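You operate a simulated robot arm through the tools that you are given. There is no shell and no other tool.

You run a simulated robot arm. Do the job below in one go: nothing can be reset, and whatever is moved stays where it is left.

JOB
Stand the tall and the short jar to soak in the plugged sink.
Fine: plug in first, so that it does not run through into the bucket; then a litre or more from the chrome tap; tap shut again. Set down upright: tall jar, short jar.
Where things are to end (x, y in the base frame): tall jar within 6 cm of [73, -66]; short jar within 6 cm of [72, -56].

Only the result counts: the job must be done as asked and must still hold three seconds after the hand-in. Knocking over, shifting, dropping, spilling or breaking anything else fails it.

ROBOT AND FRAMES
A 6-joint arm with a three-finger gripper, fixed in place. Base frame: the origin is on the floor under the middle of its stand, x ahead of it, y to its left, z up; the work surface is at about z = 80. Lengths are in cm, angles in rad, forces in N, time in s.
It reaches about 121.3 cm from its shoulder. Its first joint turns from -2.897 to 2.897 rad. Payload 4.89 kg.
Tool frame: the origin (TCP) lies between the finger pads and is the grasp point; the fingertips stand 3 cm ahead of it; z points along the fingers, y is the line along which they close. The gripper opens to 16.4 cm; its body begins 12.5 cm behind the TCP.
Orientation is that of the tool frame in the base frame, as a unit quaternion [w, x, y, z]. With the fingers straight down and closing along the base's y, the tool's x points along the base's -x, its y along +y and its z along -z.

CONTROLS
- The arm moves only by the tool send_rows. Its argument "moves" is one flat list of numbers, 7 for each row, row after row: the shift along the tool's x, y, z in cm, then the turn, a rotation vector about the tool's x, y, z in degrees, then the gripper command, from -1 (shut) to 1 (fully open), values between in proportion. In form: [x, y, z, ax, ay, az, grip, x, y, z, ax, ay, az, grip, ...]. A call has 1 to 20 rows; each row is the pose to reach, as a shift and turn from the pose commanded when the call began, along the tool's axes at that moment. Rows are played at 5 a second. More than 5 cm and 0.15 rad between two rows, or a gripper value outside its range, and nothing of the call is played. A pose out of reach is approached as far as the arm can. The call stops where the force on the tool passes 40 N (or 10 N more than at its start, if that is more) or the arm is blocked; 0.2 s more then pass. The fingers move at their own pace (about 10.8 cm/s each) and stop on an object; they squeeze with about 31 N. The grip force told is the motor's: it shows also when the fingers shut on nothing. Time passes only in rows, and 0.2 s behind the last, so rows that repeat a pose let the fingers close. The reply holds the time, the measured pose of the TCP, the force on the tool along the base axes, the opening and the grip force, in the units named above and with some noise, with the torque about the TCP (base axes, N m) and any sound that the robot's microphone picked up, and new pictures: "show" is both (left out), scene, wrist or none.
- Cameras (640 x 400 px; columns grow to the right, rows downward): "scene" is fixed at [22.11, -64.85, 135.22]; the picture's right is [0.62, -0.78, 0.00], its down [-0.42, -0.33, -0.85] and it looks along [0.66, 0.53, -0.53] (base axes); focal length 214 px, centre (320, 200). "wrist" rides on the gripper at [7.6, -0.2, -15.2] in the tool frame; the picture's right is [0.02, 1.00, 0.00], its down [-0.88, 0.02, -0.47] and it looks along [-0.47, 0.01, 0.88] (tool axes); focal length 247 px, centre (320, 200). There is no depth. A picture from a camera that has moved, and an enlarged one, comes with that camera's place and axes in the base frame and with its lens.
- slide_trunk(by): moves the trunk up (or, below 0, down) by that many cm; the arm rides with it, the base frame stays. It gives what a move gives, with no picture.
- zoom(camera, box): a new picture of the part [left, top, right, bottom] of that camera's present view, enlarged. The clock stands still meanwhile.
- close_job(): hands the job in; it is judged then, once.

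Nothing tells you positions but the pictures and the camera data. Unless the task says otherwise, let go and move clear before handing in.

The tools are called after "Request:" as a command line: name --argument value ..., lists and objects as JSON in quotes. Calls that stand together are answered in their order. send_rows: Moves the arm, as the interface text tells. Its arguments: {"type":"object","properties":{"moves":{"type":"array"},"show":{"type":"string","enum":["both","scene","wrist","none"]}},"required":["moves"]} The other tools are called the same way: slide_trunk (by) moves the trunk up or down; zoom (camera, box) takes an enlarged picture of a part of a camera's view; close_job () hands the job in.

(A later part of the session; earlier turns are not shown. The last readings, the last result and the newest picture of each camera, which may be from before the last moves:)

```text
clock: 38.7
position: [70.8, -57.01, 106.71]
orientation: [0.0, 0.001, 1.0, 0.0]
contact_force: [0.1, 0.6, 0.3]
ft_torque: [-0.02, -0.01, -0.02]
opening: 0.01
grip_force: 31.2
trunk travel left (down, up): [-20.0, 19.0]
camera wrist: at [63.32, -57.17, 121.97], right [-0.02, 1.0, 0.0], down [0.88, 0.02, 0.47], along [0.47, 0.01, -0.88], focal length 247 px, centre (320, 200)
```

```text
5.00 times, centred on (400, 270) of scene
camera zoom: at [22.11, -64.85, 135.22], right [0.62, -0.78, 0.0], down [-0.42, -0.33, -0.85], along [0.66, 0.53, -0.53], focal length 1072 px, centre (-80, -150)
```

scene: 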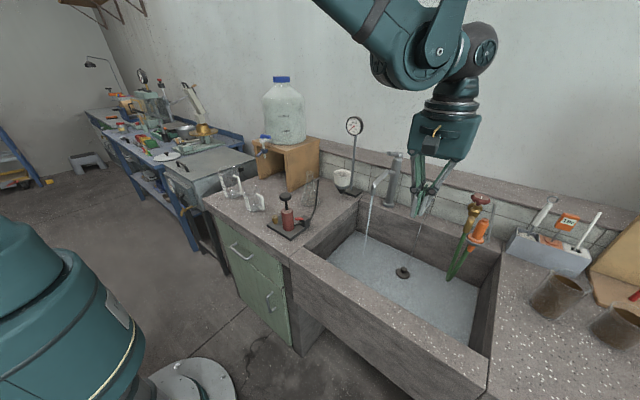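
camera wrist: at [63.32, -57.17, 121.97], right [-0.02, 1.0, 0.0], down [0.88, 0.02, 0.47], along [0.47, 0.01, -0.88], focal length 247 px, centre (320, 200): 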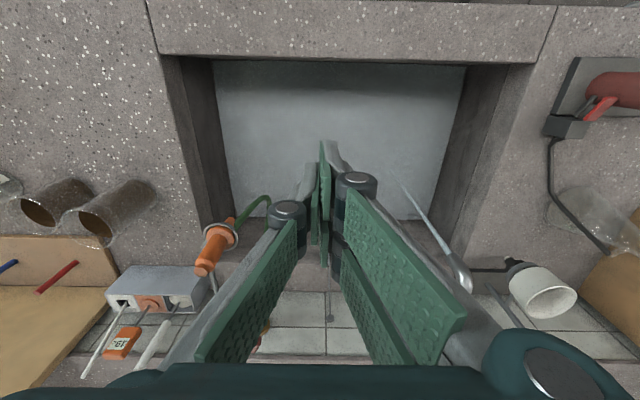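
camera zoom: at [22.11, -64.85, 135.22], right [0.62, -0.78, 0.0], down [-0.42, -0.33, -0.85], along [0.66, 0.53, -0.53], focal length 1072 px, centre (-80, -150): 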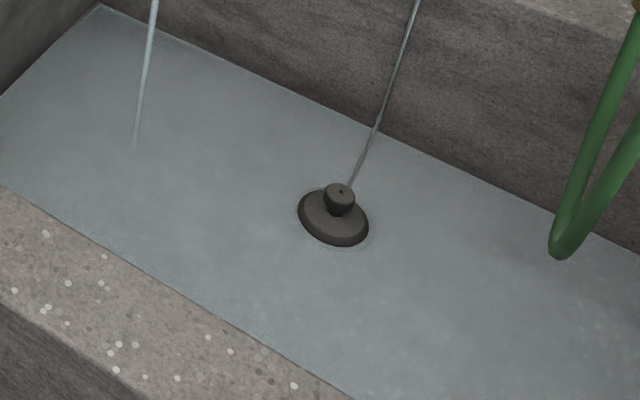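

Water now covers the sink floor. I'll let it keep running and track the level against the plug and the walls.

Request:
send_rows --moves '[0, 0, 0, 0, 0, 0, -1, 0, 0, 0, 0, 0, 0, -1, 0, 0, 0, 0, 0, 0, -1, 0, 0, 0, 0, 0, 0, -1, 0, 0, 0, 0, 0, 0, -1, 0, 0, 0, 0, 0, 0, -1, 0, 0, 0, 0, 0, 0, -1, 0, 0, 0, 0, 0, 0, -1, 0, 0, 0, 0, 0, 0, -1, 0, 0, 0, 0, 0, 0, -1, 0, 0, 0, 0, 0, 0, -1, 0, 0, 0, 0, 0, 0, -1, 0, 0, 0, 0, 0, 0, -1, 0, 0, 0, 0, 0, 0, -1, 0, 0, 0, 0, 0, 0, -1, 0, 0, 0, 0, 0, 0, -1, 0, 0, 0, 0, 0, 0, -1, 0, 0, 0, 0, 0, 0, -1, 0, 0, 0, 0, 0, 0, -1, 0, 0, 0, 0, 0, 0, -1]' --show "none"

Request:
send_rows --moves '[0, 0, 0, 0, 0, 0, -1, 0, 0, 0, 0, 0, 0, -1, 0, 0, 0, 0, 0, 0, -1, 0, 0, 0, 0, 0, 0, -1, 0, 0, 0, 0, 0, 0, -1, 0, 0, 0, 0, 0, 0, -1, 0, 0, 0, 0, 0, 0, -1, 0, 0, 0, 0, 0, 0, -1, 0, 0, 0, 0, 0, 0, -1, 0, 0, 0, 0, 0, 0, -1, 0, 0, 0, 0, 0, 0, -1, 0, 0, 0, 0, 0, 0, -1, 0, 0, 0, 0, 0, 0, -1, 0, 0, 0, 0, 0, 0, -1, 0, 0, 0, 0, 0, 0, -1, 0, 0, 0, 0, 0, 0, -1, 0, 0, 0, 0, 0, 0, -1, 0, 0, 0, 0, 0, 0, -1, 0, 0, 0, 0, 0, 0, -1, 0, 0, 0, 0, 0, 0, -1]' --show "both"

Request:
zoom --camera "scene" --box '[350, 230, 450, 310]'

Request:
zoom --camera "wrist" --box '[100, 0, 500, 200]'

```text
clock: 42.9
position: [70.85, -57.06, 106.81]
orientation: [0.0, 0.0, 1.0, -0.001]
contact_force: [0.1, 0.1, -0.2]
ft_torque: [0.04, 0.0, 0.0]
opening: 0.0
grip_force: 30.9
trunk travel left (down, up): [-20.0, 19.0]
```

```text
clock: 47.1
position: [70.86, -57.03, 106.61]
orientation: [0.0, 0.0, 1.0, -0.001]
contact_force: [0.2, -0.6, 0.0]
ft_torque: [-0.04, 0.0, 0.01]
opening: 0.02
grip_force: 31.5
trunk travel left (down, up): [-20.0, 19.0]
camera wrist: at [63.32, -57.17, 121.97], right [-0.02, 1.0, 0.0], down [0.88, 0.02, 0.47], along [0.47, 0.01, -0.88], focal length 247 px, centre (320, 200)
```

scene: 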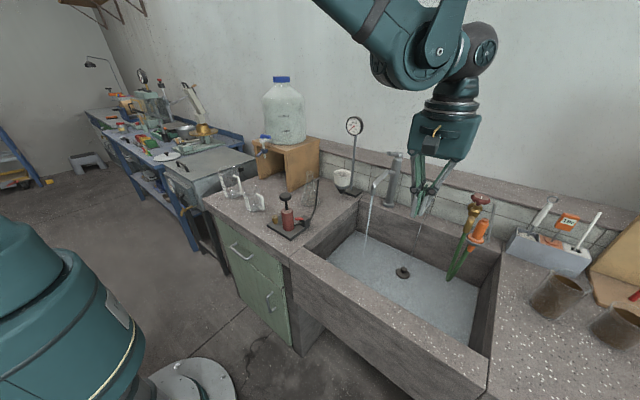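
wrist: 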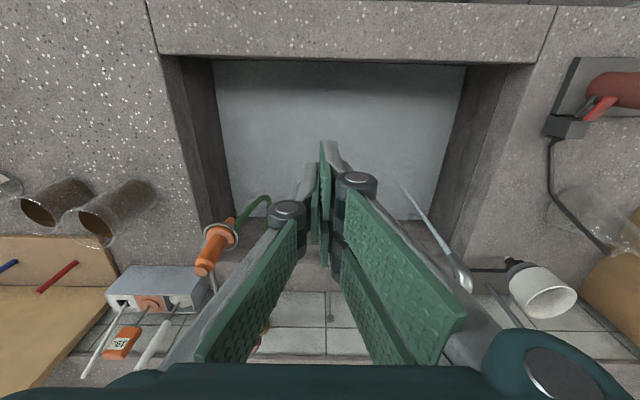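

```text
5.00 times, centred on (400, 270) of scene
camera zoom: at [22.11, -64.85, 135.22], right [0.62, -0.78, 0.0], down [-0.42, -0.33, -0.85], along [0.66, 0.53, -0.53], focal length 1072 px, centre (-80, -150)
```

zoom: 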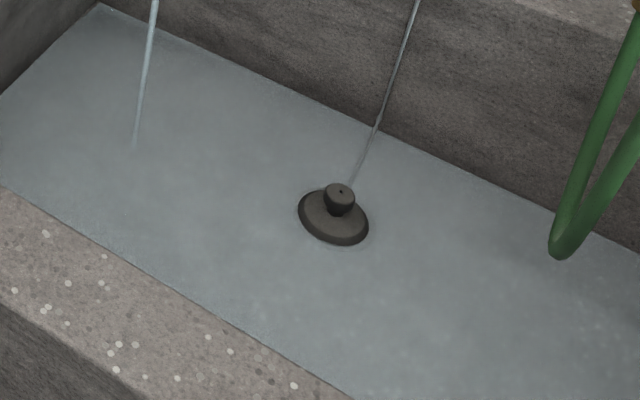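

```text
1.60 times, centred on (300, 100) of wrist
camera zoom: at [63.32, -57.17, 121.97], right [-0.02, 1.0, 0.0], down [0.88, 0.02, 0.47], along [0.47, 0.01, -0.88], focal length 395 px, centre (352, 360)
```

zoom: 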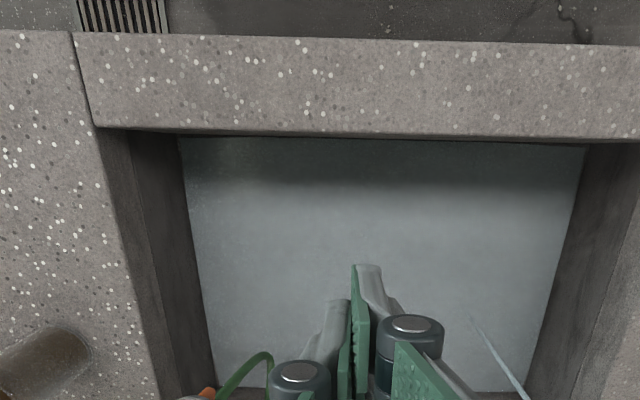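

Request:
send_rows --moves '[0, 0, -4.5, 0, 0, 0, -1, 0, 0, -9, 0, 0, 0, -1, 0, -2, -13, 0, 0, 0, -1, -1.5, -6, -15, 0, 0, 0, -1, -3, -10, -15, 0, 0, 0, -1, -4.5, -14, -15, 0, 0, 0, -1, -6, -18, -15, 0, 0, 0, -1, -7.5, -22, -15, 0, 0, 0, -1, -9, -26, -15, 0, 0, 0, -1, -9, -30, -15, 0, 0, 0, -1, -9, -30, -15, 0, 0, 0, -1, -9, -30, -15, 0, 0, 0, -1, -9, -30, -15, 0, 0, 0, -1, -9, -30, -15, 0, 0, 0, -1, -9, -30, -15, 0, 0, 0, -1]' --show "both"

Request:
zoom --camera "wrist" --box '[150, 80, 470, 300]'

Request:
zoom --camera "scene" --box '[350, 230, 450, 310]'

```text
clock: 50.3
position: [79.88, -86.93, 121.46]
orientation: [0.0, -0.001, 1.0, -0.001]
contact_force: [0.4, 0.7, -0.2]
ft_torque: [0.0, 0.01, 0.02]
opening: 0.01
grip_force: 30.9
trunk travel left (down, up): [-20.0, 19.0]
camera wrist: at [72.43, -87.07, 136.75], right [-0.02, 1.0, 0.0], down [0.88, 0.02, 0.47], along [0.47, 0.01, -0.88], focal length 247 px, centre (320, 200)
```

scene: 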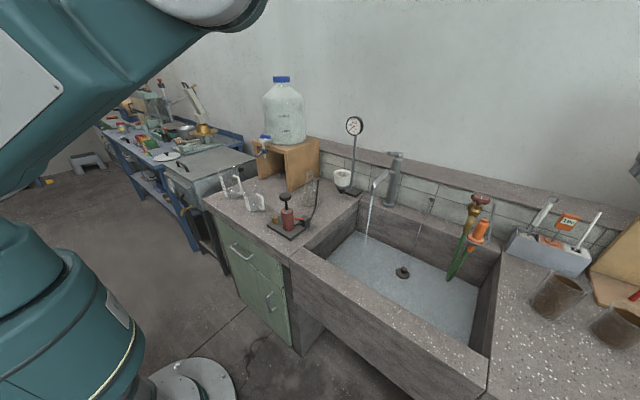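
wrist: 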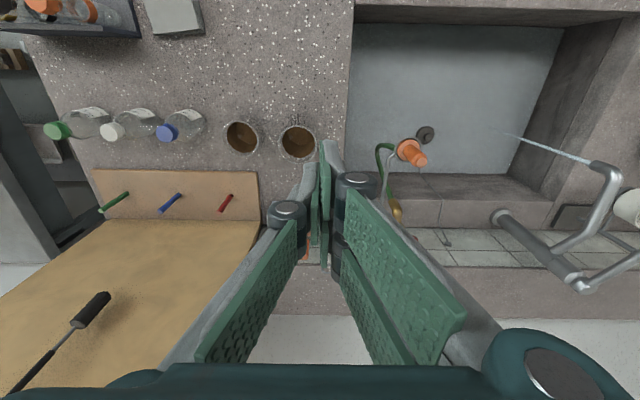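

```text
1.82 times, centred on (310, 190) of wrist
camera zoom: at [72.43, -87.07, 136.75], right [-0.02, 1.0, 0.0], down [0.88, 0.02, 0.47], along [0.47, 0.01, -0.88], focal length 449 px, centre (338, 218)
```

zoom: 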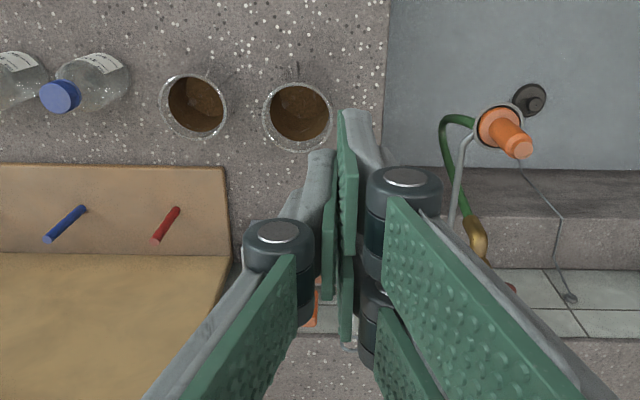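

```text
5.00 times, centred on (400, 270) of scene
camera zoom: at [22.11, -64.85, 135.22], right [0.62, -0.78, 0.0], down [-0.42, -0.33, -0.85], along [0.66, 0.53, -0.53], focal length 1072 px, centre (-80, -150)
```

zoom: 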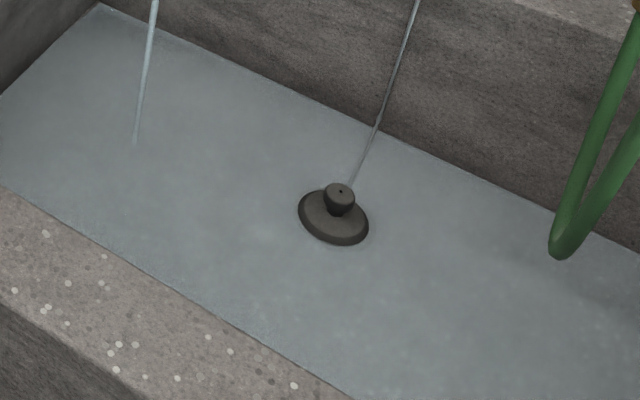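

Request:
zoom --camera "wrist" --box '[210, 100, 330, 180]'

Request:
send_rows --moves '[0, 0, 0, 0, 0, -8, -1, 0, 0, 0, 0, 0, -16, -1, 0, 0, 0, 0, 0, -16, -1, 0, 0, 0, 0, 0, -16, -1, 0, 0, 0, 0, 0, -16, -1, 0, 0, 0, 0, 0, -16, -1, 0, 0, 0, 0, 0, -16, -1, 0, 0, 0, 0, 0, -16, -1, 0, 0, 0, 0, 0, -16, -1, 0, 0, 0, 0, 0, -16, -1, 0, 0, 0, 0, 0, -16, -1, 0, 0, 0, 0, 0, -16, -1, 0, 0, 0, 0, 0, -16, -1, 0, 0, 0, 0, 0, -16, -1, 0, 0, 0, 0, 0, -16, -1, 0, 0, 0, 0, 0, -16, -1, 0, 0, 0, 0, 0, -16, -1, 0, 0, 0, 0, 0, -16, -1, 0, 0, 0, 0, 0, -16, -1, 0, 0, 0, 0, 0, -16, -1]' --show "wrist"

```text
5.00 times, centred on (270, 140) of wrist
camera zoom: at [72.43, -87.07, 136.75], right [-0.02, 1.0, 0.0], down [0.88, 0.02, 0.47], along [0.47, 0.01, -0.88], focal length 1235 px, centre (570, 500)
```

zoom: 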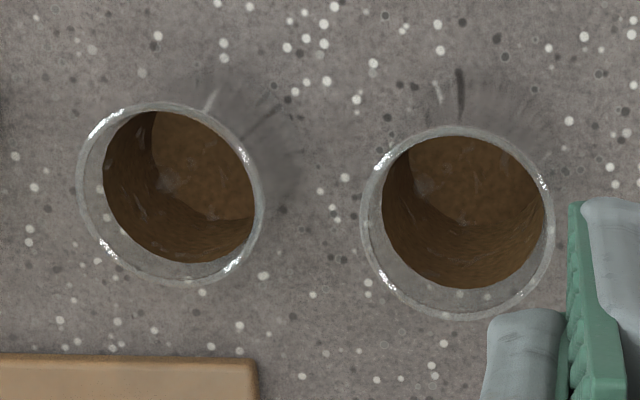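

```text
clock: 54.5
position: [79.76, -86.85, 121.73]
orientation: [0.0, -0.139, 0.99, -0.001]
contact_force: [0.1, -0.7, 0.5]
ft_torque: [-0.01, 0.03, 0.02]
opening: 0.0
grip_force: 31.0
trunk travel left (down, up): [-20.0, 19.0]
camera wrist: at [72.61, -89.12, 136.91], right [-0.3, 0.96, 0.0], down [0.84, 0.26, 0.47], along [0.45, 0.14, -0.88], focal length 247 px, centre (320, 200)
```

wrist: 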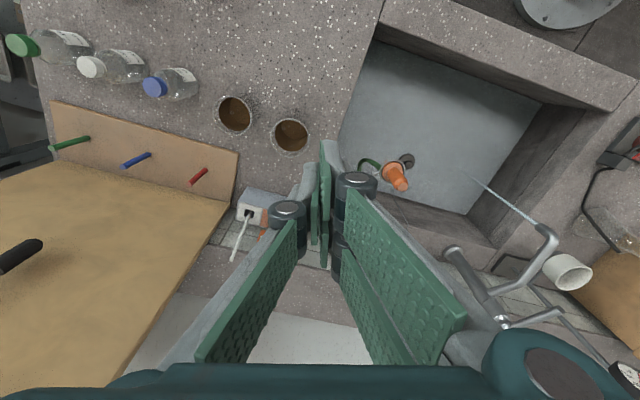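

The brown vessels are hollow glass jars crusted with brown residue inside, so they are clearly the jars to soak: the tall one at (84.2, -90.8), the short one at (84.4, -102). While the sink fills, I'll turn the gripper to face outward radially and check the reach.

Request:
send_rows --moves '[0, 0, 0, 0, 0, 8, -1, 0, 0, 0, 0, 0, 16, -1, 0, 0, 0, 0, 0, 24, -1, 0, 0, 0, 0, 0, 32, -1, 0, 0, 0, 0, 0, 40, -1, 0, 0, 0, 0, 0, 48, -1, 0, 0, 0, 0, 0, 56, -1, 0, 0, 0, 0, 0, 63, -1, 0, 0, 0, 0, 0, 63, -1, 0, 0, 0, 0, 0, 63, -1, 0, 0, 0, 0, 0, 63, -1, 0, 0, 0, 0, 0, 63, -1, 0, 0, 0, 0, 0, 63, -1, 0, 0, 0, 0, 0, 63, -1, 0, 0, 0, 0, 0, 63, -1, 0, 0, 0, 0, 0, 63, -1, 0, 0, 0, 0, 0, 63, -1, 0, 0, 0, 0, 0, 63, -1, 0, 0, 0, 0, 0, 63, -1, 0, 0, 0, 0, 0, 63, -1]' --show "both"

Request:
zoom --camera "scene" --box '[350, 230, 450, 310]'

```text
clock: 58.7
position: [79.65, -86.82, 121.73]
orientation: [0.0, 0.399, 0.917, 0.0]
contact_force: [0.8, 0.3, -0.5]
ft_torque: [0.0, -0.01, 0.0]
opening: 0.01
grip_force: 31.0
trunk travel left (down, up): [-20.0, 19.0]
camera wrist: at [74.49, -81.36, 136.98], right [0.72, 0.7, 0.0], down [0.61, -0.63, 0.47], along [0.33, -0.34, -0.88], focal length 247 px, centre (320, 200)
```

scene: 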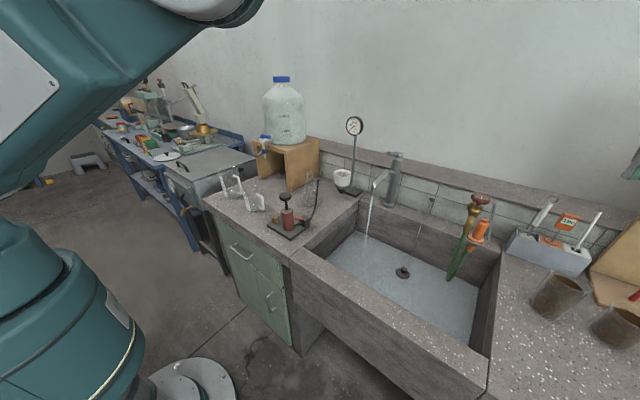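
wrist: 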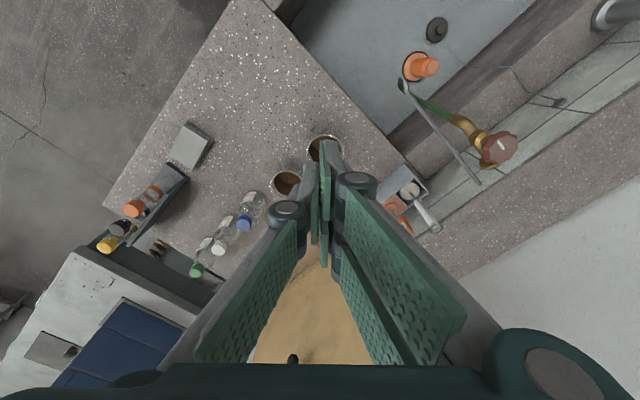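

```text
5.00 times, centred on (400, 270) of scene
camera zoom: at [22.11, -64.85, 135.22], right [0.62, -0.78, 0.0], down [-0.42, -0.33, -0.85], along [0.66, 0.53, -0.53], focal length 1072 px, centre (-80, -150)
```

zoom: 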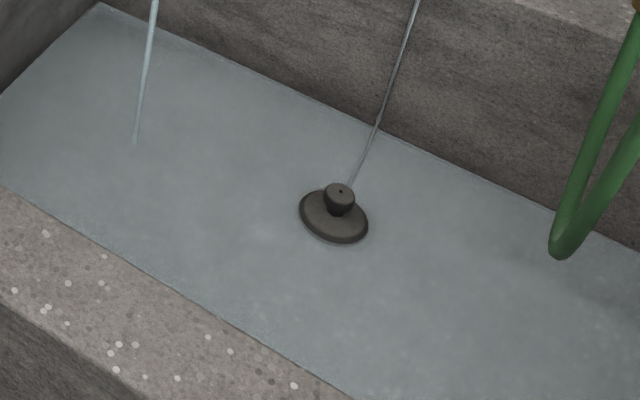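

Request:
send_rows --moves '[-2.9, -1.4, 2.7, 0, -5, 0, -1, -5.8, -2.8, 5.4, 0, -10, 0, -1, -8.7, -4.2, 8.1, 0, -15, 0, -1, -11.6, -5.6, 10.8, 0, -20, 0, -1, -14.4, -6.9, 13.5, 0, -25, 0, -1, -14.4, -6.9, 13.5, 0, -25, 0, -1, -14.4, -6.9, 13.5, 0, -25, 0, -1]' --show "both"

Request:
zoom --camera "wrist" --box '[200, 60, 440, 260]'

```text
clock: 60.3
position: [84.42, -101.73, 108.35]
orientation: [0.199, 0.389, 0.895, -0.087]
contact_force: [0.5, -0.5, -0.6]
ft_torque: [0.0, 0.02, 0.02]
opening: 0.0
grip_force: 31.1
trunk travel left (down, up): [-20.0, 19.0]
camera wrist: at [75.34, -92.15, 118.99], right [0.72, 0.7, -0.01], down [0.42, -0.42, 0.8], along [0.55, -0.58, -0.6], focal length 247 px, centre (320, 200)
```

scene: 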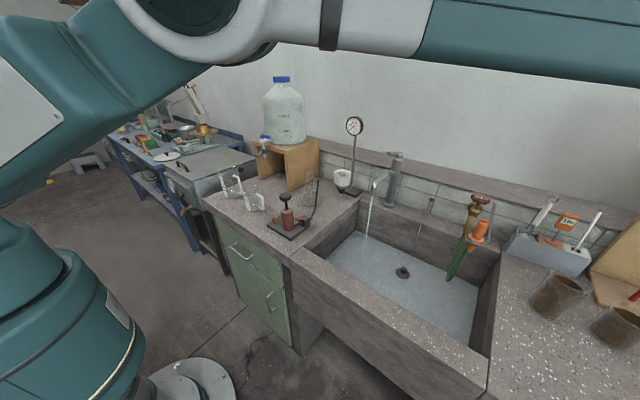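
wrist: 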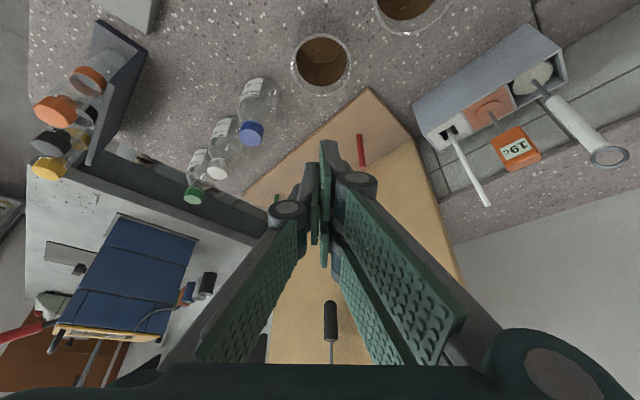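

```text
2.00 times, centred on (320, 160) of wrist
camera zoom: at [75.34, -92.15, 118.99], right [0.72, 0.7, -0.01], down [0.42, -0.42, 0.8], along [0.55, -0.58, -0.6], focal length 494 px, centre (320, 280)
```

zoom: 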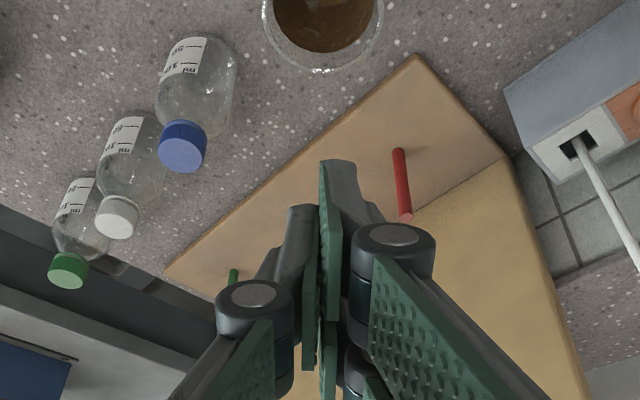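

Reach over the short jar is fine with the outward tilt. Now I'll go back to the chrome tap to shut it once enough water is in.

Request:
send_rows --moves '[1, 0, -3.8, 0, 6.25, 0, -1, 2, 0, -7.6, 0, 12.5, 0, -1, 3, 0, -11.4, 0, 18.75, 0, -1, 3.97, 0, -15.1, 0, 25, 0, -1]' --show "none"

Request:
send_rows --moves '[2.8, 3.7, 0, 0, 0, -4, -1, 5.6, 7.4, 0, 0, 0, -8, -1, 8.4, 11.2, 0, 0, 0, -12, -1, 11.2, 14.9, 0, 0, 0, -16, -1, 14, 18.6, 0, 0, 0, -20, -1, 16.8, 22.4, 0, 0, 0, -24, -1, 19.6, 26.1, 0, 0, 0, -28, -1, 22.4, 29.8, 0, 0, 0, -32, -1, 25.2, 33.6, 0, 0, 0, -36, -1, 28, 37.3, 0, 0, 0, -40, -1, 30.8, 41, 0, 0, 0, -44, -1, 33.4, 44.8, 0, 0, 0, -47, -1]' --show "both"

Request:
zoom --camera "scene" --box '[350, 230, 450, 310]'

Request:
zoom --camera "wrist" --box '[200, 30, 440, 300]'

```text
clock: 61.3
position: [76.44, -92.99, 119.86]
orientation: [0.0, 0.399, 0.917, -0.001]
contact_force: [-1.8, 1.7, 1.9]
ft_torque: [-0.22, -0.16, -0.01]
opening: 0.01
grip_force: 30.9
out of reach, approached as far as the arm can: row 3, 4
trunk travel left (down, up): [-20.0, 19.0]
```

```text
clock: 63.9
position: [86.38, -38.35, 119.53]
orientation: [0.0, 0.0, 1.0, -0.001]
contact_force: [-0.4, -1.8, -0.8]
ft_torque: [0.24, -0.07, -0.03]
opening: 0.0
grip_force: 30.7
trunk travel left (down, up): [-20.0, 19.0]
camera wrist: at [78.94, -38.4, 134.73], right [-0.02, 1.0, 0.0], down [0.88, 0.02, 0.47], along [0.47, 0.01, -0.88], focal length 247 px, centre (320, 200)
```

scene: 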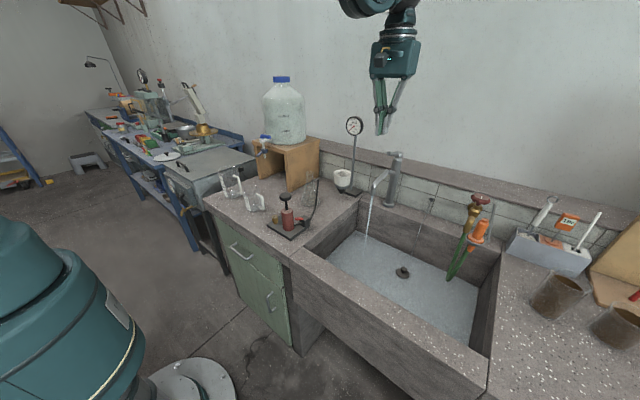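
wrist: 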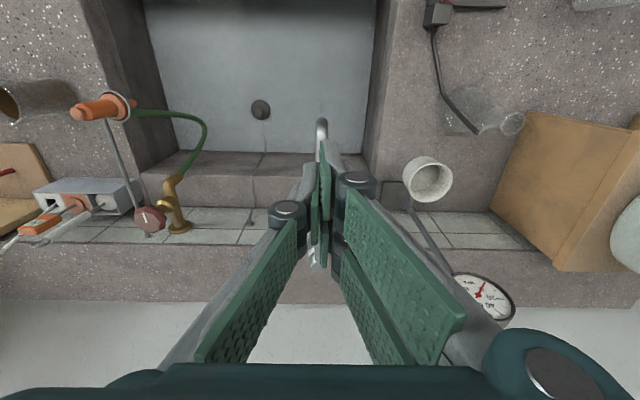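

```text
5.00 times, centred on (400, 270) of scene
camera zoom: at [22.11, -64.85, 135.22], right [0.62, -0.78, 0.0], down [-0.42, -0.33, -0.85], along [0.66, 0.53, -0.53], focal length 1072 px, centre (-80, -150)
```

zoom: 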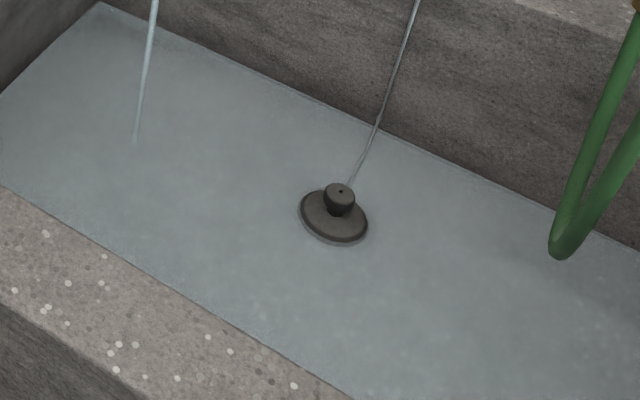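

```text
1.48 times, centred on (320, 165) of wrist
camera zoom: at [78.94, -38.4, 134.73], right [-0.02, 1.0, 0.0], down [0.88, 0.02, 0.47], along [0.47, 0.01, -0.88], focal length 366 px, centre (320, 252)
```

zoom: 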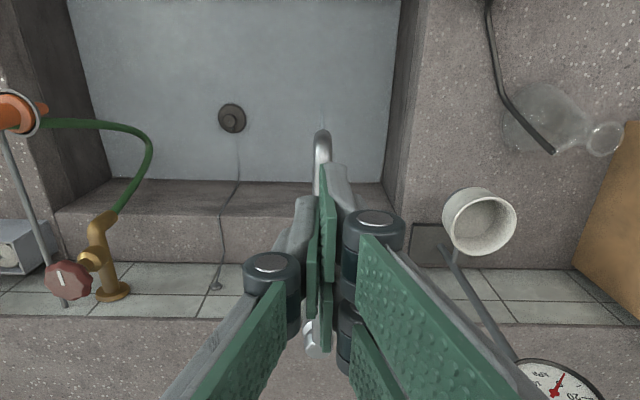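

The flange of the plug is nearly submerged, at a depth of about 0.6–0.7 cm. I'll wait a good while longer so there is clearly more than a litre before shutting the tap.

Request:
send_rows --moves '[0, 0, 0, 0, 0, 0, -1, 0, 0, 0, 0, 0, 0, -1, 0, 0, 0, 0, 0, 0, -1, 0, 0, 0, 0, 0, 0, -1, 0, 0, 0, 0, 0, 0, -1, 0, 0, 0, 0, 0, 0, -1, 0, 0, 0, 0, 0, 0, -1, 0, 0, 0, 0, 0, 0, -1, 0, 0, 0, 0, 0, 0, -1, 0, 0, 0, 0, 0, 0, -1, 0, 0, 0, 0, 0, 0, -1, 0, 0, 0, 0, 0, 0, -1, 0, 0, 0, 0, 0, 0, -1, 0, 0, 0, 0, 0, 0, -1, 0, 0, 0, 0, 0, 0, -1, 0, 0, 0, 0, 0, 0, -1, 0, 0, 0, 0, 0, 0, -1, 0, 0, 0, 0, 0, 0, -1, 0, 0, 0, 0, 0, 0, -1, 0, 0, 0, 0, 0, 0, -1]' --show "none"

Request:
send_rows --moves '[0, 0, 0, 0, 0, 0, -1, 0, 0, 0, 0, 0, 0, -1, 0, 0, 0, 0, 0, 0, -1, 0, 0, 0, 0, 0, 0, -1, 0, 0, 0, 0, 0, 0, -1, 0, 0, 0, 0, 0, 0, -1, 0, 0, 0, 0, 0, 0, -1, 0, 0, 0, 0, 0, 0, -1, 0, 0, 0, 0, 0, 0, -1, 0, 0, 0, 0, 0, 0, -1, 0, 0, 0, 0, 0, 0, -1, 0, 0, 0, 0, 0, 0, -1, 0, 0, 0, 0, 0, 0, -1, 0, 0, 0, 0, 0, 0, -1, 0, 0, 0, 0, 0, 0, -1, 0, 0, 0, 0, 0, 0, -1, 0, 0, 0, 0, 0, 0, -1, 0, 0, 0, 0, 0, 0, -1, 0, 0, 0, 0, 0, 0, -1, 0, 0, 0, 0, 0, 0, -1]' --show "none"

Request:
send_rows --moves '[0, 0, 0, 0, 0, 0, -1, 0, 0, 0, 0, 0, 0, -1, 0, 0, 0, 0, 0, 0, -1, 0, 0, 0, 0, 0, 0, -1, 0, 0, 0, 0, 0, 0, -1, 0, 0, 0, 0, 0, 0, -1, 0, 0, 0, 0, 0, 0, -1, 0, 0, 0, 0, 0, 0, -1, 0, 0, 0, 0, 0, 0, -1, 0, 0, 0, 0, 0, 0, -1, 0, 0, 0, 0, 0, 0, -1, 0, 0, 0, 0, 0, 0, -1, 0, 0, 0, 0, 0, 0, -1, 0, 0, 0, 0, 0, 0, -1, 0, 0, 0, 0, 0, 0, -1, 0, 0, 0, 0, 0, 0, -1, 0, 0, 0, 0, 0, 0, -1, 0, 0, 0, 0, 0, 0, -1, 0, 0, 0, 0, 0, 0, -1, 0, 0, 0, 0, 0, 0, -1]' --show "none"

Request:
send_rows --moves '[0, 0, 0, 0, 0, 0, -1, 0, 0, 0, 0, 0, 0, -1, 0, 0, 0, 0, 0, 0, -1, 0, 0, 0, 0, 0, 0, -1, 0, 0, 0, 0, 0, 0, -1, 0, 0, 0, 0, 0, 0, -1, 0, 0, 0, 0, 0, 0, -1, 0, 0, 0, 0, 0, 0, -1, 0, 0, 0, 0, 0, 0, -1, 0, 0, 0, 0, 0, 0, -1, 0, 0, 0, 0, 0, 0, -1, 0, 0, 0, 0, 0, 0, -1, 0, 0, 0, 0, 0, 0, -1, 0, 0, 0, 0, 0, 0, -1, 0, 0, 0, 0, 0, 0, -1, 0, 0, 0, 0, 0, 0, -1, 0, 0, 0, 0, 0, 0, -1, 0, 0, 0, 0, 0, 0, -1, 0, 0, 0, 0, 0, 0, -1, 0, 0, 0, 0, 0, 0, -1]' --show "scene"

Request:
zoom --camera "scene" --box '[350, 230, 450, 310]'

```text
clock: 68.1
position: [86.4, -38.21, 119.59]
orientation: [-0.001, -0.001, 1.0, 0.0]
contact_force: [0.2, -1.4, 0.2]
ft_torque: [-0.03, 0.04, 0.01]
opening: 0.0
grip_force: 31.3
trunk travel left (down, up): [-20.0, 19.0]
```

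```text
clock: 72.3
position: [86.44, -38.13, 119.53]
orientation: [-0.001, 0.0, 1.0, -0.001]
contact_force: [0.2, 0.7, 0.2]
ft_torque: [0.01, -0.02, -0.01]
opening: 0.01
grip_force: 30.9
trunk travel left (down, up): [-20.0, 19.0]
```

```text
clock: 76.5
position: [86.5, -38.09, 119.48]
orientation: [0.0, 0.0, 1.0, -0.001]
contact_force: [0.4, 0.6, 0.4]
ft_torque: [-0.01, -0.02, 0.0]
opening: 0.02
grip_force: 31.4
trunk travel left (down, up): [-20.0, 19.0]
```

```text
clock: 80.7
position: [86.51, -38.09, 119.44]
orientation: [0.0, 0.0, 1.0, -0.001]
contact_force: [-0.3, -0.4, -0.1]
ft_torque: [-0.02, -0.01, 0.04]
opening: 0.01
grip_force: 31.7
trunk travel left (down, up): [-20.0, 19.0]
```

scene: 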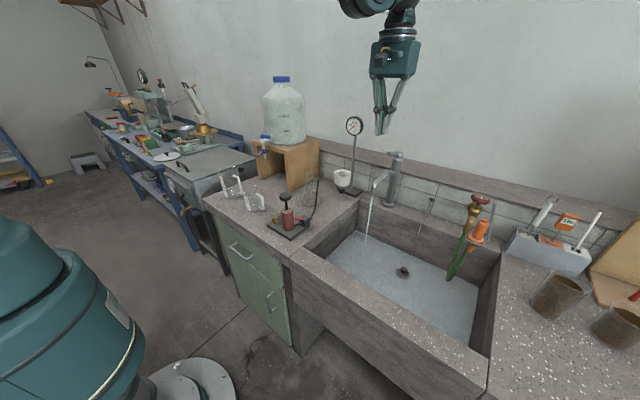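

```text
5.00 times, centred on (400, 270) of scene
camera zoom: at [22.11, -64.85, 135.22], right [0.62, -0.78, 0.0], down [-0.42, -0.33, -0.85], along [0.66, 0.53, -0.53], focal length 1072 px, centre (-80, -150)
```

zoom: 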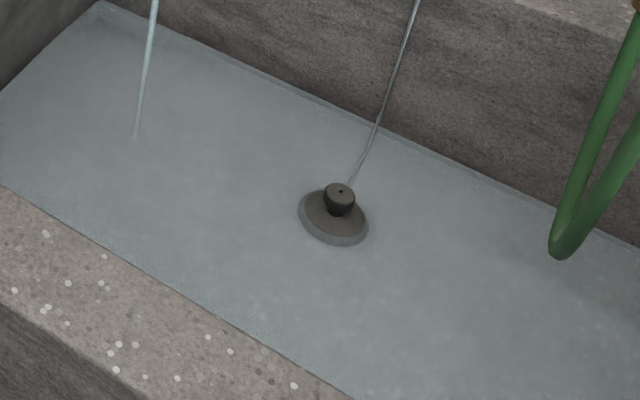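

The water now covers the plug's flange, about 1 cm deep and so roughly 2 L. I'll shut the tap by pressing the lever down from above with the closed fingertips.

Request:
send_rows --moves '[-3.5, 0, 0, 0, 0, 0, -1, -7, 0.1, 0, 0, 0, 0, -1, -10, 0.1, 0, 0, 0, 0, -1, -10, 0.1, 2.5, 0, 0, 0, -1, -10, 0.1, 4.5, 0, 0, 0, -1, -10, 0.1, 4.5, 0, 0, 0, -1]' --show "both"

Request:
zoom --camera "scene" --box '[350, 100, 430, 200]'

Request:
zoom --camera "wrist" --box '[240, 60, 400, 260]'

```text
clock: 82.1
position: [96.3, -38.16, 115.3]
orientation: [0.001, 0.0, 1.0, -0.001]
contact_force: [0.3, -0.5, 0.0]
ft_torque: [-0.03, 0.0, 0.0]
opening: 0.01
grip_force: 31.2
trunk travel left (down, up): [-20.0, 19.0]
camera wrist: at [88.88, -38.36, 130.44], right [-0.02, 1.0, 0.0], down [0.88, 0.02, 0.47], along [0.47, 0.01, -0.88], focal length 247 px, centre (320, 200)
```

scene: 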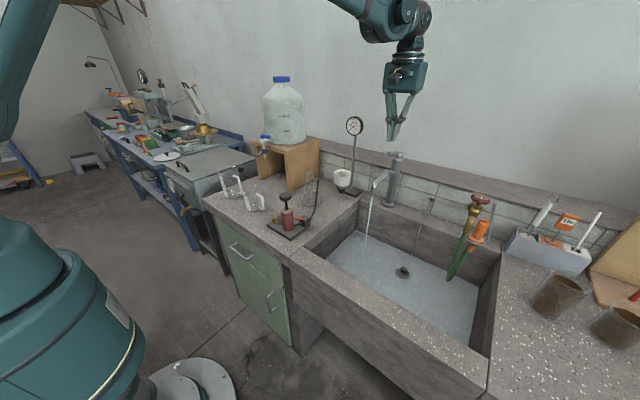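
wrist: 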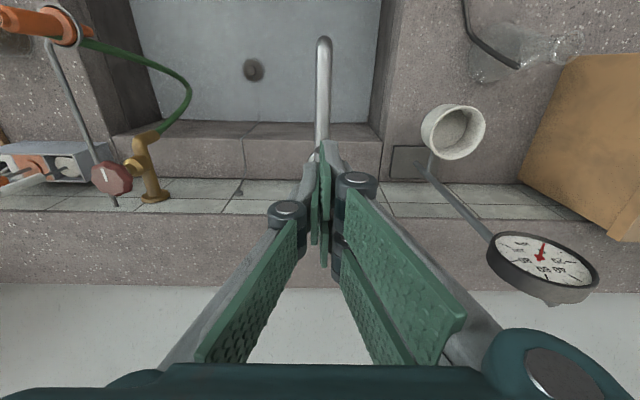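

```text
4.00 times, centred on (390, 150) of scene
camera zoom: at [22.11, -64.85, 135.22], right [0.62, -0.78, 0.0], down [-0.42, -0.33, -0.85], along [0.66, 0.53, -0.53], focal length 858 px, centre (40, 400)
```

zoom: 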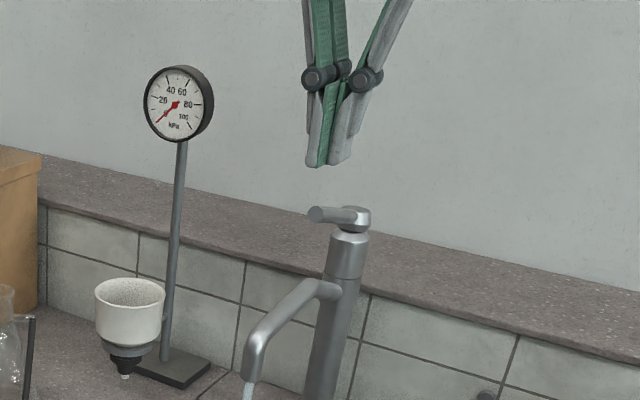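

```text
2.00 times, centred on (320, 160) of wrist
camera zoom: at [88.88, -38.36, 130.44], right [-0.02, 1.0, 0.0], down [0.88, 0.02, 0.47], along [0.47, 0.01, -0.88], focal length 494 px, centre (320, 280)
```

zoom: 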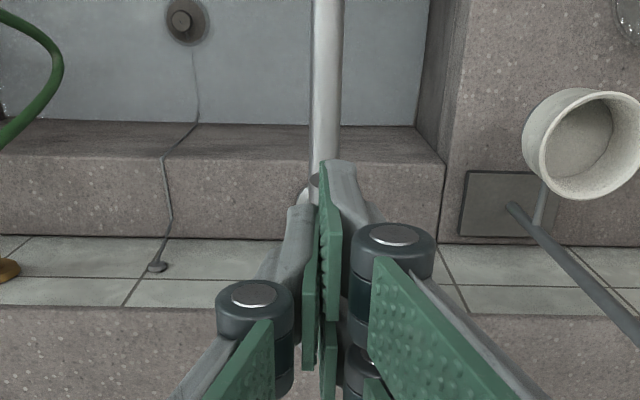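

Request:
send_rows --moves '[0, 0.1, 1.0, 0, 0, 0, -1, 0, 0.1, 1.8, 0, 0, 0, -1, 0, 0.1, 2.4, 0, 0, 0, -1, 0, 0.1, 3.0, 0, 0, 0, -1, 0, 0.1, 3.5, 0, 0, 0, -1, 0, 0.1, 4.0, 0, 0, 0, -1, 0, 0.1, 4.4, 0, 0, 0, -1, 0, 0.1, 4.8, 0, 0, 0, -1, 0, 0.1, 5.1, 0, 0, 0, -1, 0, 0.1, 5.4, 0, 0, 0, -1, 0, 0.1, 5.7, 0, 0, 0, -1]' --show "both"

Request:
zoom --camera "scene" --box '[350, 100, 430, 260]'

Request:
zoom --camera "wrist" --box '[240, 60, 400, 260]'

```text
clock: 84.5
position: [96.52, -38.08, 109.44]
orientation: [0.0, 0.0, 1.0, -0.001]
contact_force: [-0.3, -1.0, -0.1]
ft_torque: [-0.01, 0.0, 0.01]
opening: 0.02
grip_force: 30.7
trunk travel left (down, up): [-20.0, 19.0]
camera wrist: at [89.05, -38.31, 124.66], right [-0.02, 1.0, 0.0], down [0.88, 0.02, 0.47], along [0.47, 0.01, -0.88], focal length 247 px, centre (320, 200)
```

scene: 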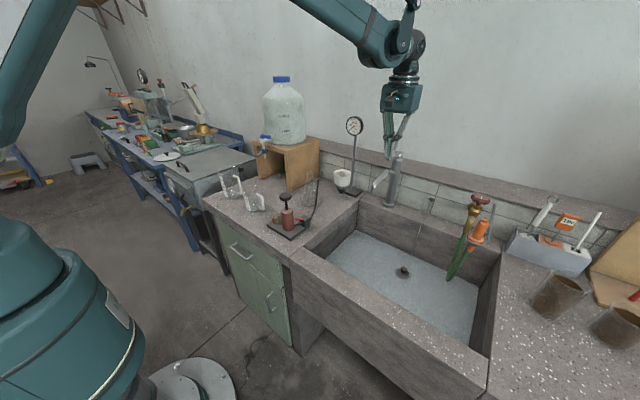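
wrist: 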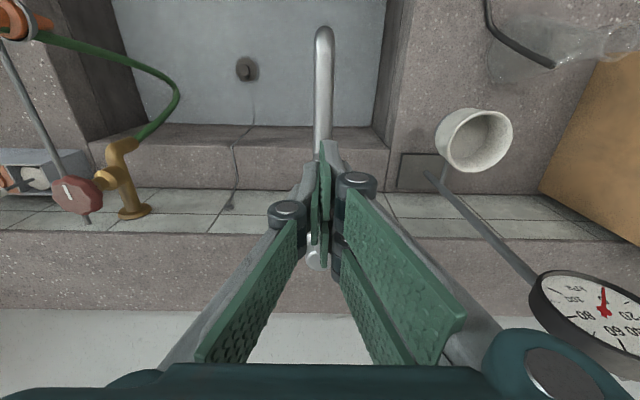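

```text
2.50 times, centred on (390, 180) of scene
camera zoom: at [22.11, -64.85, 135.22], right [0.62, -0.78, 0.0], down [-0.42, -0.33, -0.85], along [0.66, 0.53, -0.53], focal length 536 px, centre (145, 250)
```

zoom: 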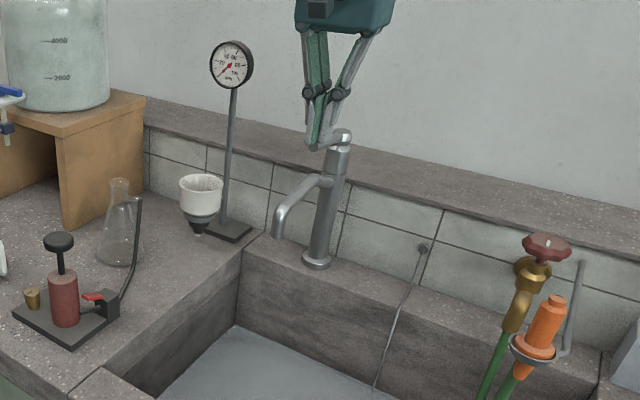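

```text
2.00 times, centred on (320, 160) of wrist
camera zoom: at [89.05, -38.31, 124.66], right [-0.02, 1.0, 0.0], down [0.88, 0.02, 0.47], along [0.47, 0.01, -0.88], focal length 494 px, centre (320, 280)
```

zoom: 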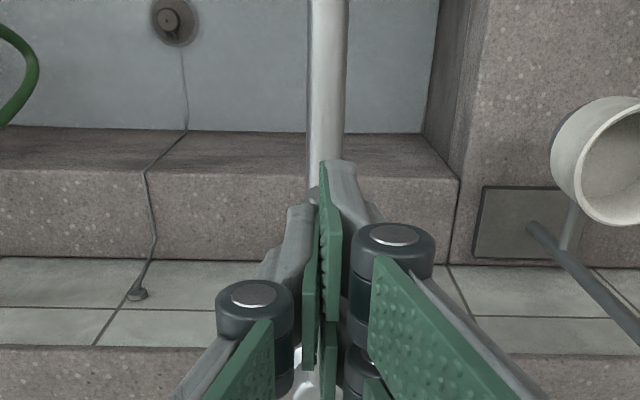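

The stream has stopped. I'll rise clear and check that the lever is back where it started and nothing drips.

Request:
send_rows --moves '[0, 0, -3, 0, 0, 0, -1, 0, 0, -6, 0, 0, 0, -1, 2, 0, -9, 0, 0, 0, -1, 6, 0, -10, 0, 0, 0, -1, 10, 0, -10, 0, 0, 0, -1]' --show "scene"

Request:
zoom --camera "scene" --box '[360, 140, 420, 215]'

Request:
zoom --camera "scene" --box '[290, 170, 510, 340]'

Request:
zoom --camera "scene" --box '[350, 230, 450, 310]'

```text
clock: 85.7
position: [86.42, -38.34, 119.37]
orientation: [0.0, -0.001, 1.0, -0.001]
contact_force: [1.2, -0.2, -0.5]
ft_torque: [0.04, 0.16, -0.01]
opening: 0.01
grip_force: 31.1
trunk travel left (down, up): [-20.0, 19.0]
```

scene: 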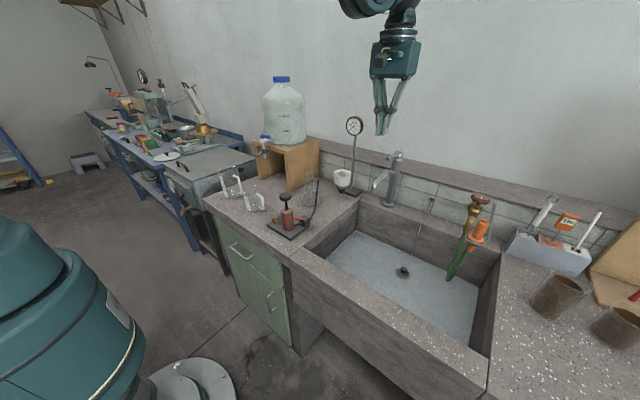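

```text
5.33 times, centred on (390, 178) of scene
camera zoom: at [22.11, -64.85, 135.22], right [0.62, -0.78, 0.0], down [-0.42, -0.33, -0.85], along [0.66, 0.53, -0.53], focal length 1144 px, centre (-53, 320)
```

zoom: 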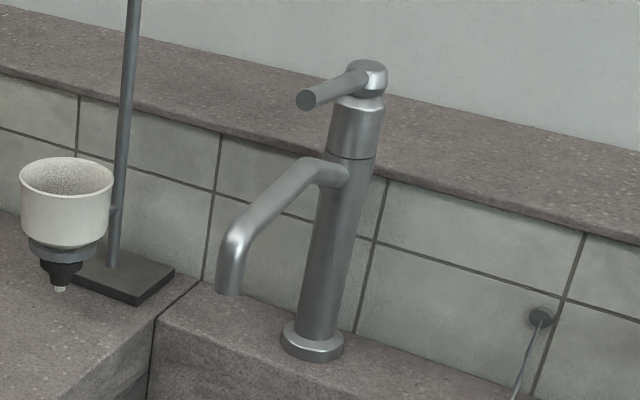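

```text
2.35 times, centred on (400, 255) of scene
camera zoom: at [22.11, -64.85, 135.22], right [0.62, -0.78, 0.0], down [-0.42, -0.33, -0.85], along [0.66, 0.53, -0.53], focal length 505 px, centre (132, 71)
```

zoom: 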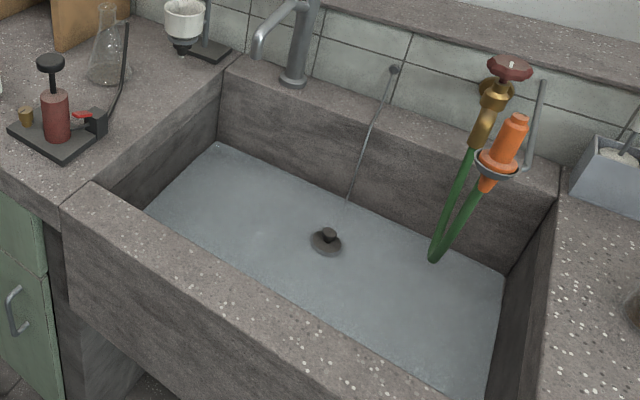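

```text
5.00 times, centred on (400, 270) of scene
camera zoom: at [22.11, -64.85, 135.22], right [0.62, -0.78, 0.0], down [-0.42, -0.33, -0.85], along [0.66, 0.53, -0.53], focal length 1072 px, centre (-80, -150)
```

zoom: 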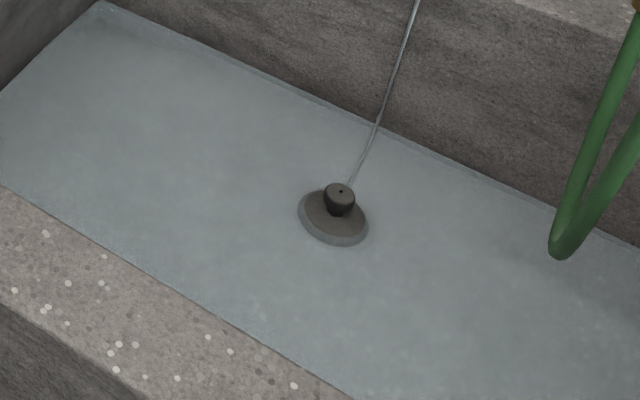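

Request:
zoom --camera "scene" --box '[355, 220, 395, 250]'

Request:
zoom --camera "scene" --box '[390, 255, 420, 285]'

Request:
zoom --camera "scene" --box '[440, 270, 500, 360]'

```text
13.33 times, centred on (375, 235) of scene
camera zoom: at [22.11, -64.85, 135.22], right [0.62, -0.78, 0.0], down [-0.42, -0.33, -0.85], along [0.66, 0.53, -0.53], focal length 2860 px, centre (-413, -267)
```

zoom: 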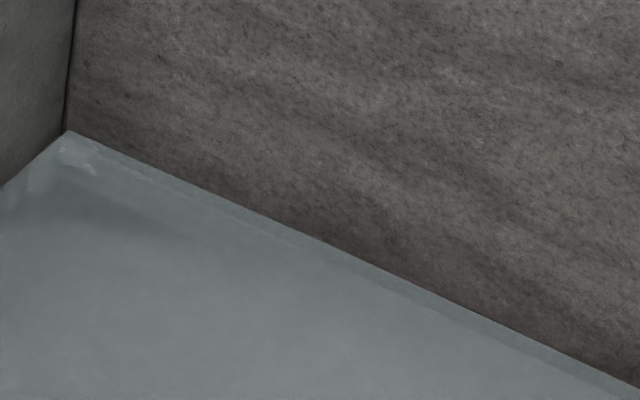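

```text
13.33 times, centred on (405, 270) of scene
camera zoom: at [22.11, -64.85, 135.22], right [0.62, -0.78, 0.0], down [-0.42, -0.33, -0.85], along [0.66, 0.53, -0.53], focal length 2860 px, centre (-813, -733)
```

zoom: 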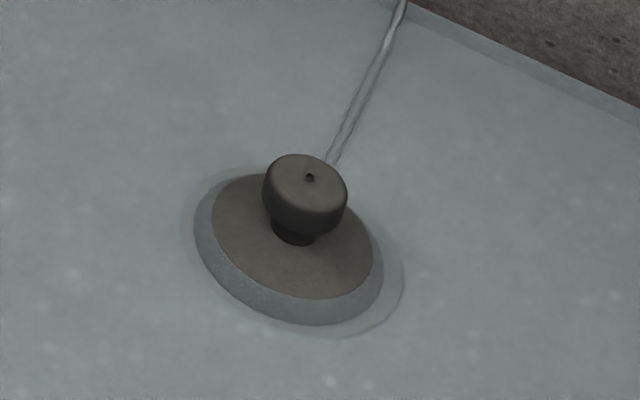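

```text
4.44 times, centred on (470, 315) of scene
camera zoom: at [22.11, -64.85, 135.22], right [0.62, -0.78, 0.0], down [-0.42, -0.33, -0.85], along [0.66, 0.53, -0.53], focal length 953 px, centre (-347, -311)
```

zoom: 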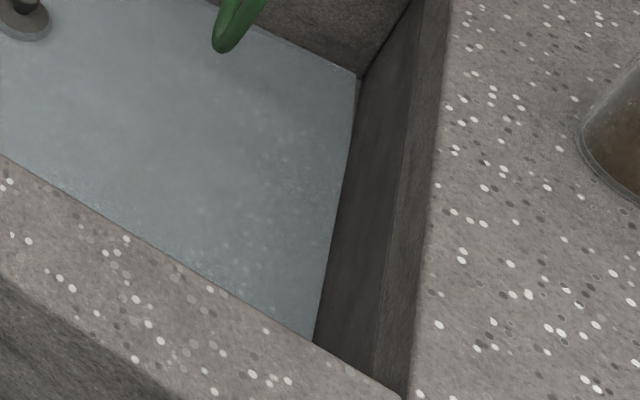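

Request:
zoom --camera "scene" --box '[375, 232, 391, 242]'

Request:
zoom --camera "scene" --box '[428, 258, 444, 268]'

```text
16.00 times, centred on (383, 237) of scene
camera zoom: at [22.11, -64.85, 135.22], right [0.62, -0.78, 0.0], down [-0.42, -0.33, -0.85], along [0.66, 0.53, -0.53], focal length 3432 px, centre (-688, -392)
```

zoom: 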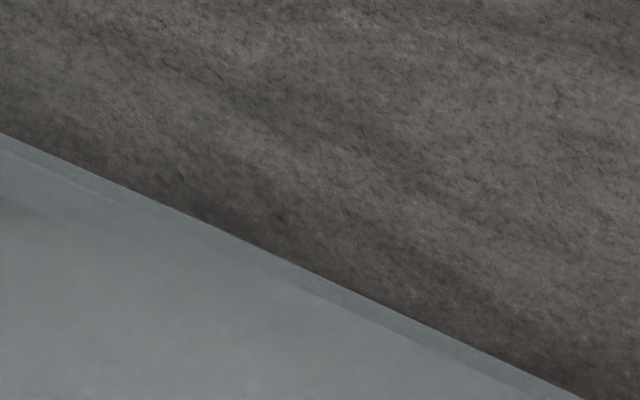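

```text
16.00 times, centred on (436, 263) of scene
camera zoom: at [22.11, -64.85, 135.22], right [0.62, -0.78, 0.0], down [-0.42, -0.33, -0.85], along [0.66, 0.53, -0.53], focal length 3432 px, centre (-1536, -808)
```

zoom: 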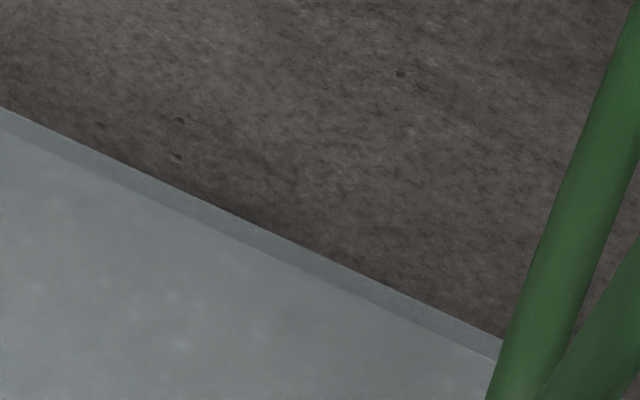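

The strip between water line and floor measures about 0.74 cm over roughly 2170 cm², so about 1.6 L. I'll press the lever down once more against its stop to be sure it is fully shut.

Request:
send_rows --moves '[-3.5, 0, 0, 0, 0, 0, -1, -7, 0.1, 0, 0, 0, 0, -1, -10, 0.2, 0, 0, 0, 0, -1, -10, 0.2, 4, 0, 0, 0, -1, -10, 0.2, 8, 0, 0, 0, -1, -10, 0.2, 9.2, 0, 0, 0, -1, -10, 0.2, 9.7, 0, 0, 0, -1, -10, 0.2, 10, 0, 0, 0, -1, -10, 0.2, 10.2, 0, 0, 0, -1, -10, 0.2, 10.4, 0, 0, 0, -1, -10, 0.2, 10.6, 0, 0, 0, -1]' --show "wrist"

Request:
zoom --camera "scene" --box '[360, 140, 420, 215]'

```text
clock: 88.1
position: [96.42, -37.93, 108.86]
orientation: [0.0, 0.0, 1.0, -0.001]
contact_force: [-1.3, 2.1, 19.9]
ft_torque: [0.02, 0.28, -0.05]
opening: 0.61
grip_force: 45.2
trunk travel left (down, up): [-20.0, 19.0]
camera wrist: at [88.89, -38.02, 124.21], right [-0.02, 1.0, 0.0], down [0.88, 0.02, 0.47], along [0.47, 0.01, -0.88], focal length 247 px, centre (320, 200)
```

wrist: 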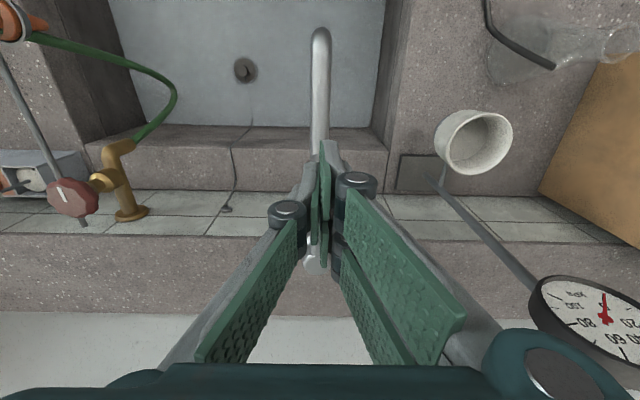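

```text
5.33 times, centred on (390, 178) of scene
camera zoom: at [22.11, -64.85, 135.22], right [0.62, -0.78, 0.0], down [-0.42, -0.33, -0.85], along [0.66, 0.53, -0.53], focal length 1144 px, centre (-53, 320)
```

zoom: 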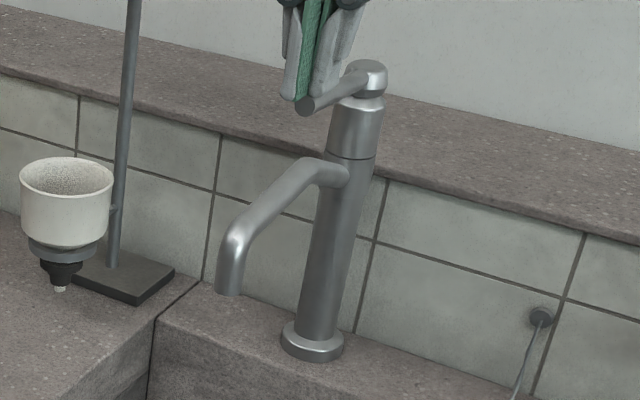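

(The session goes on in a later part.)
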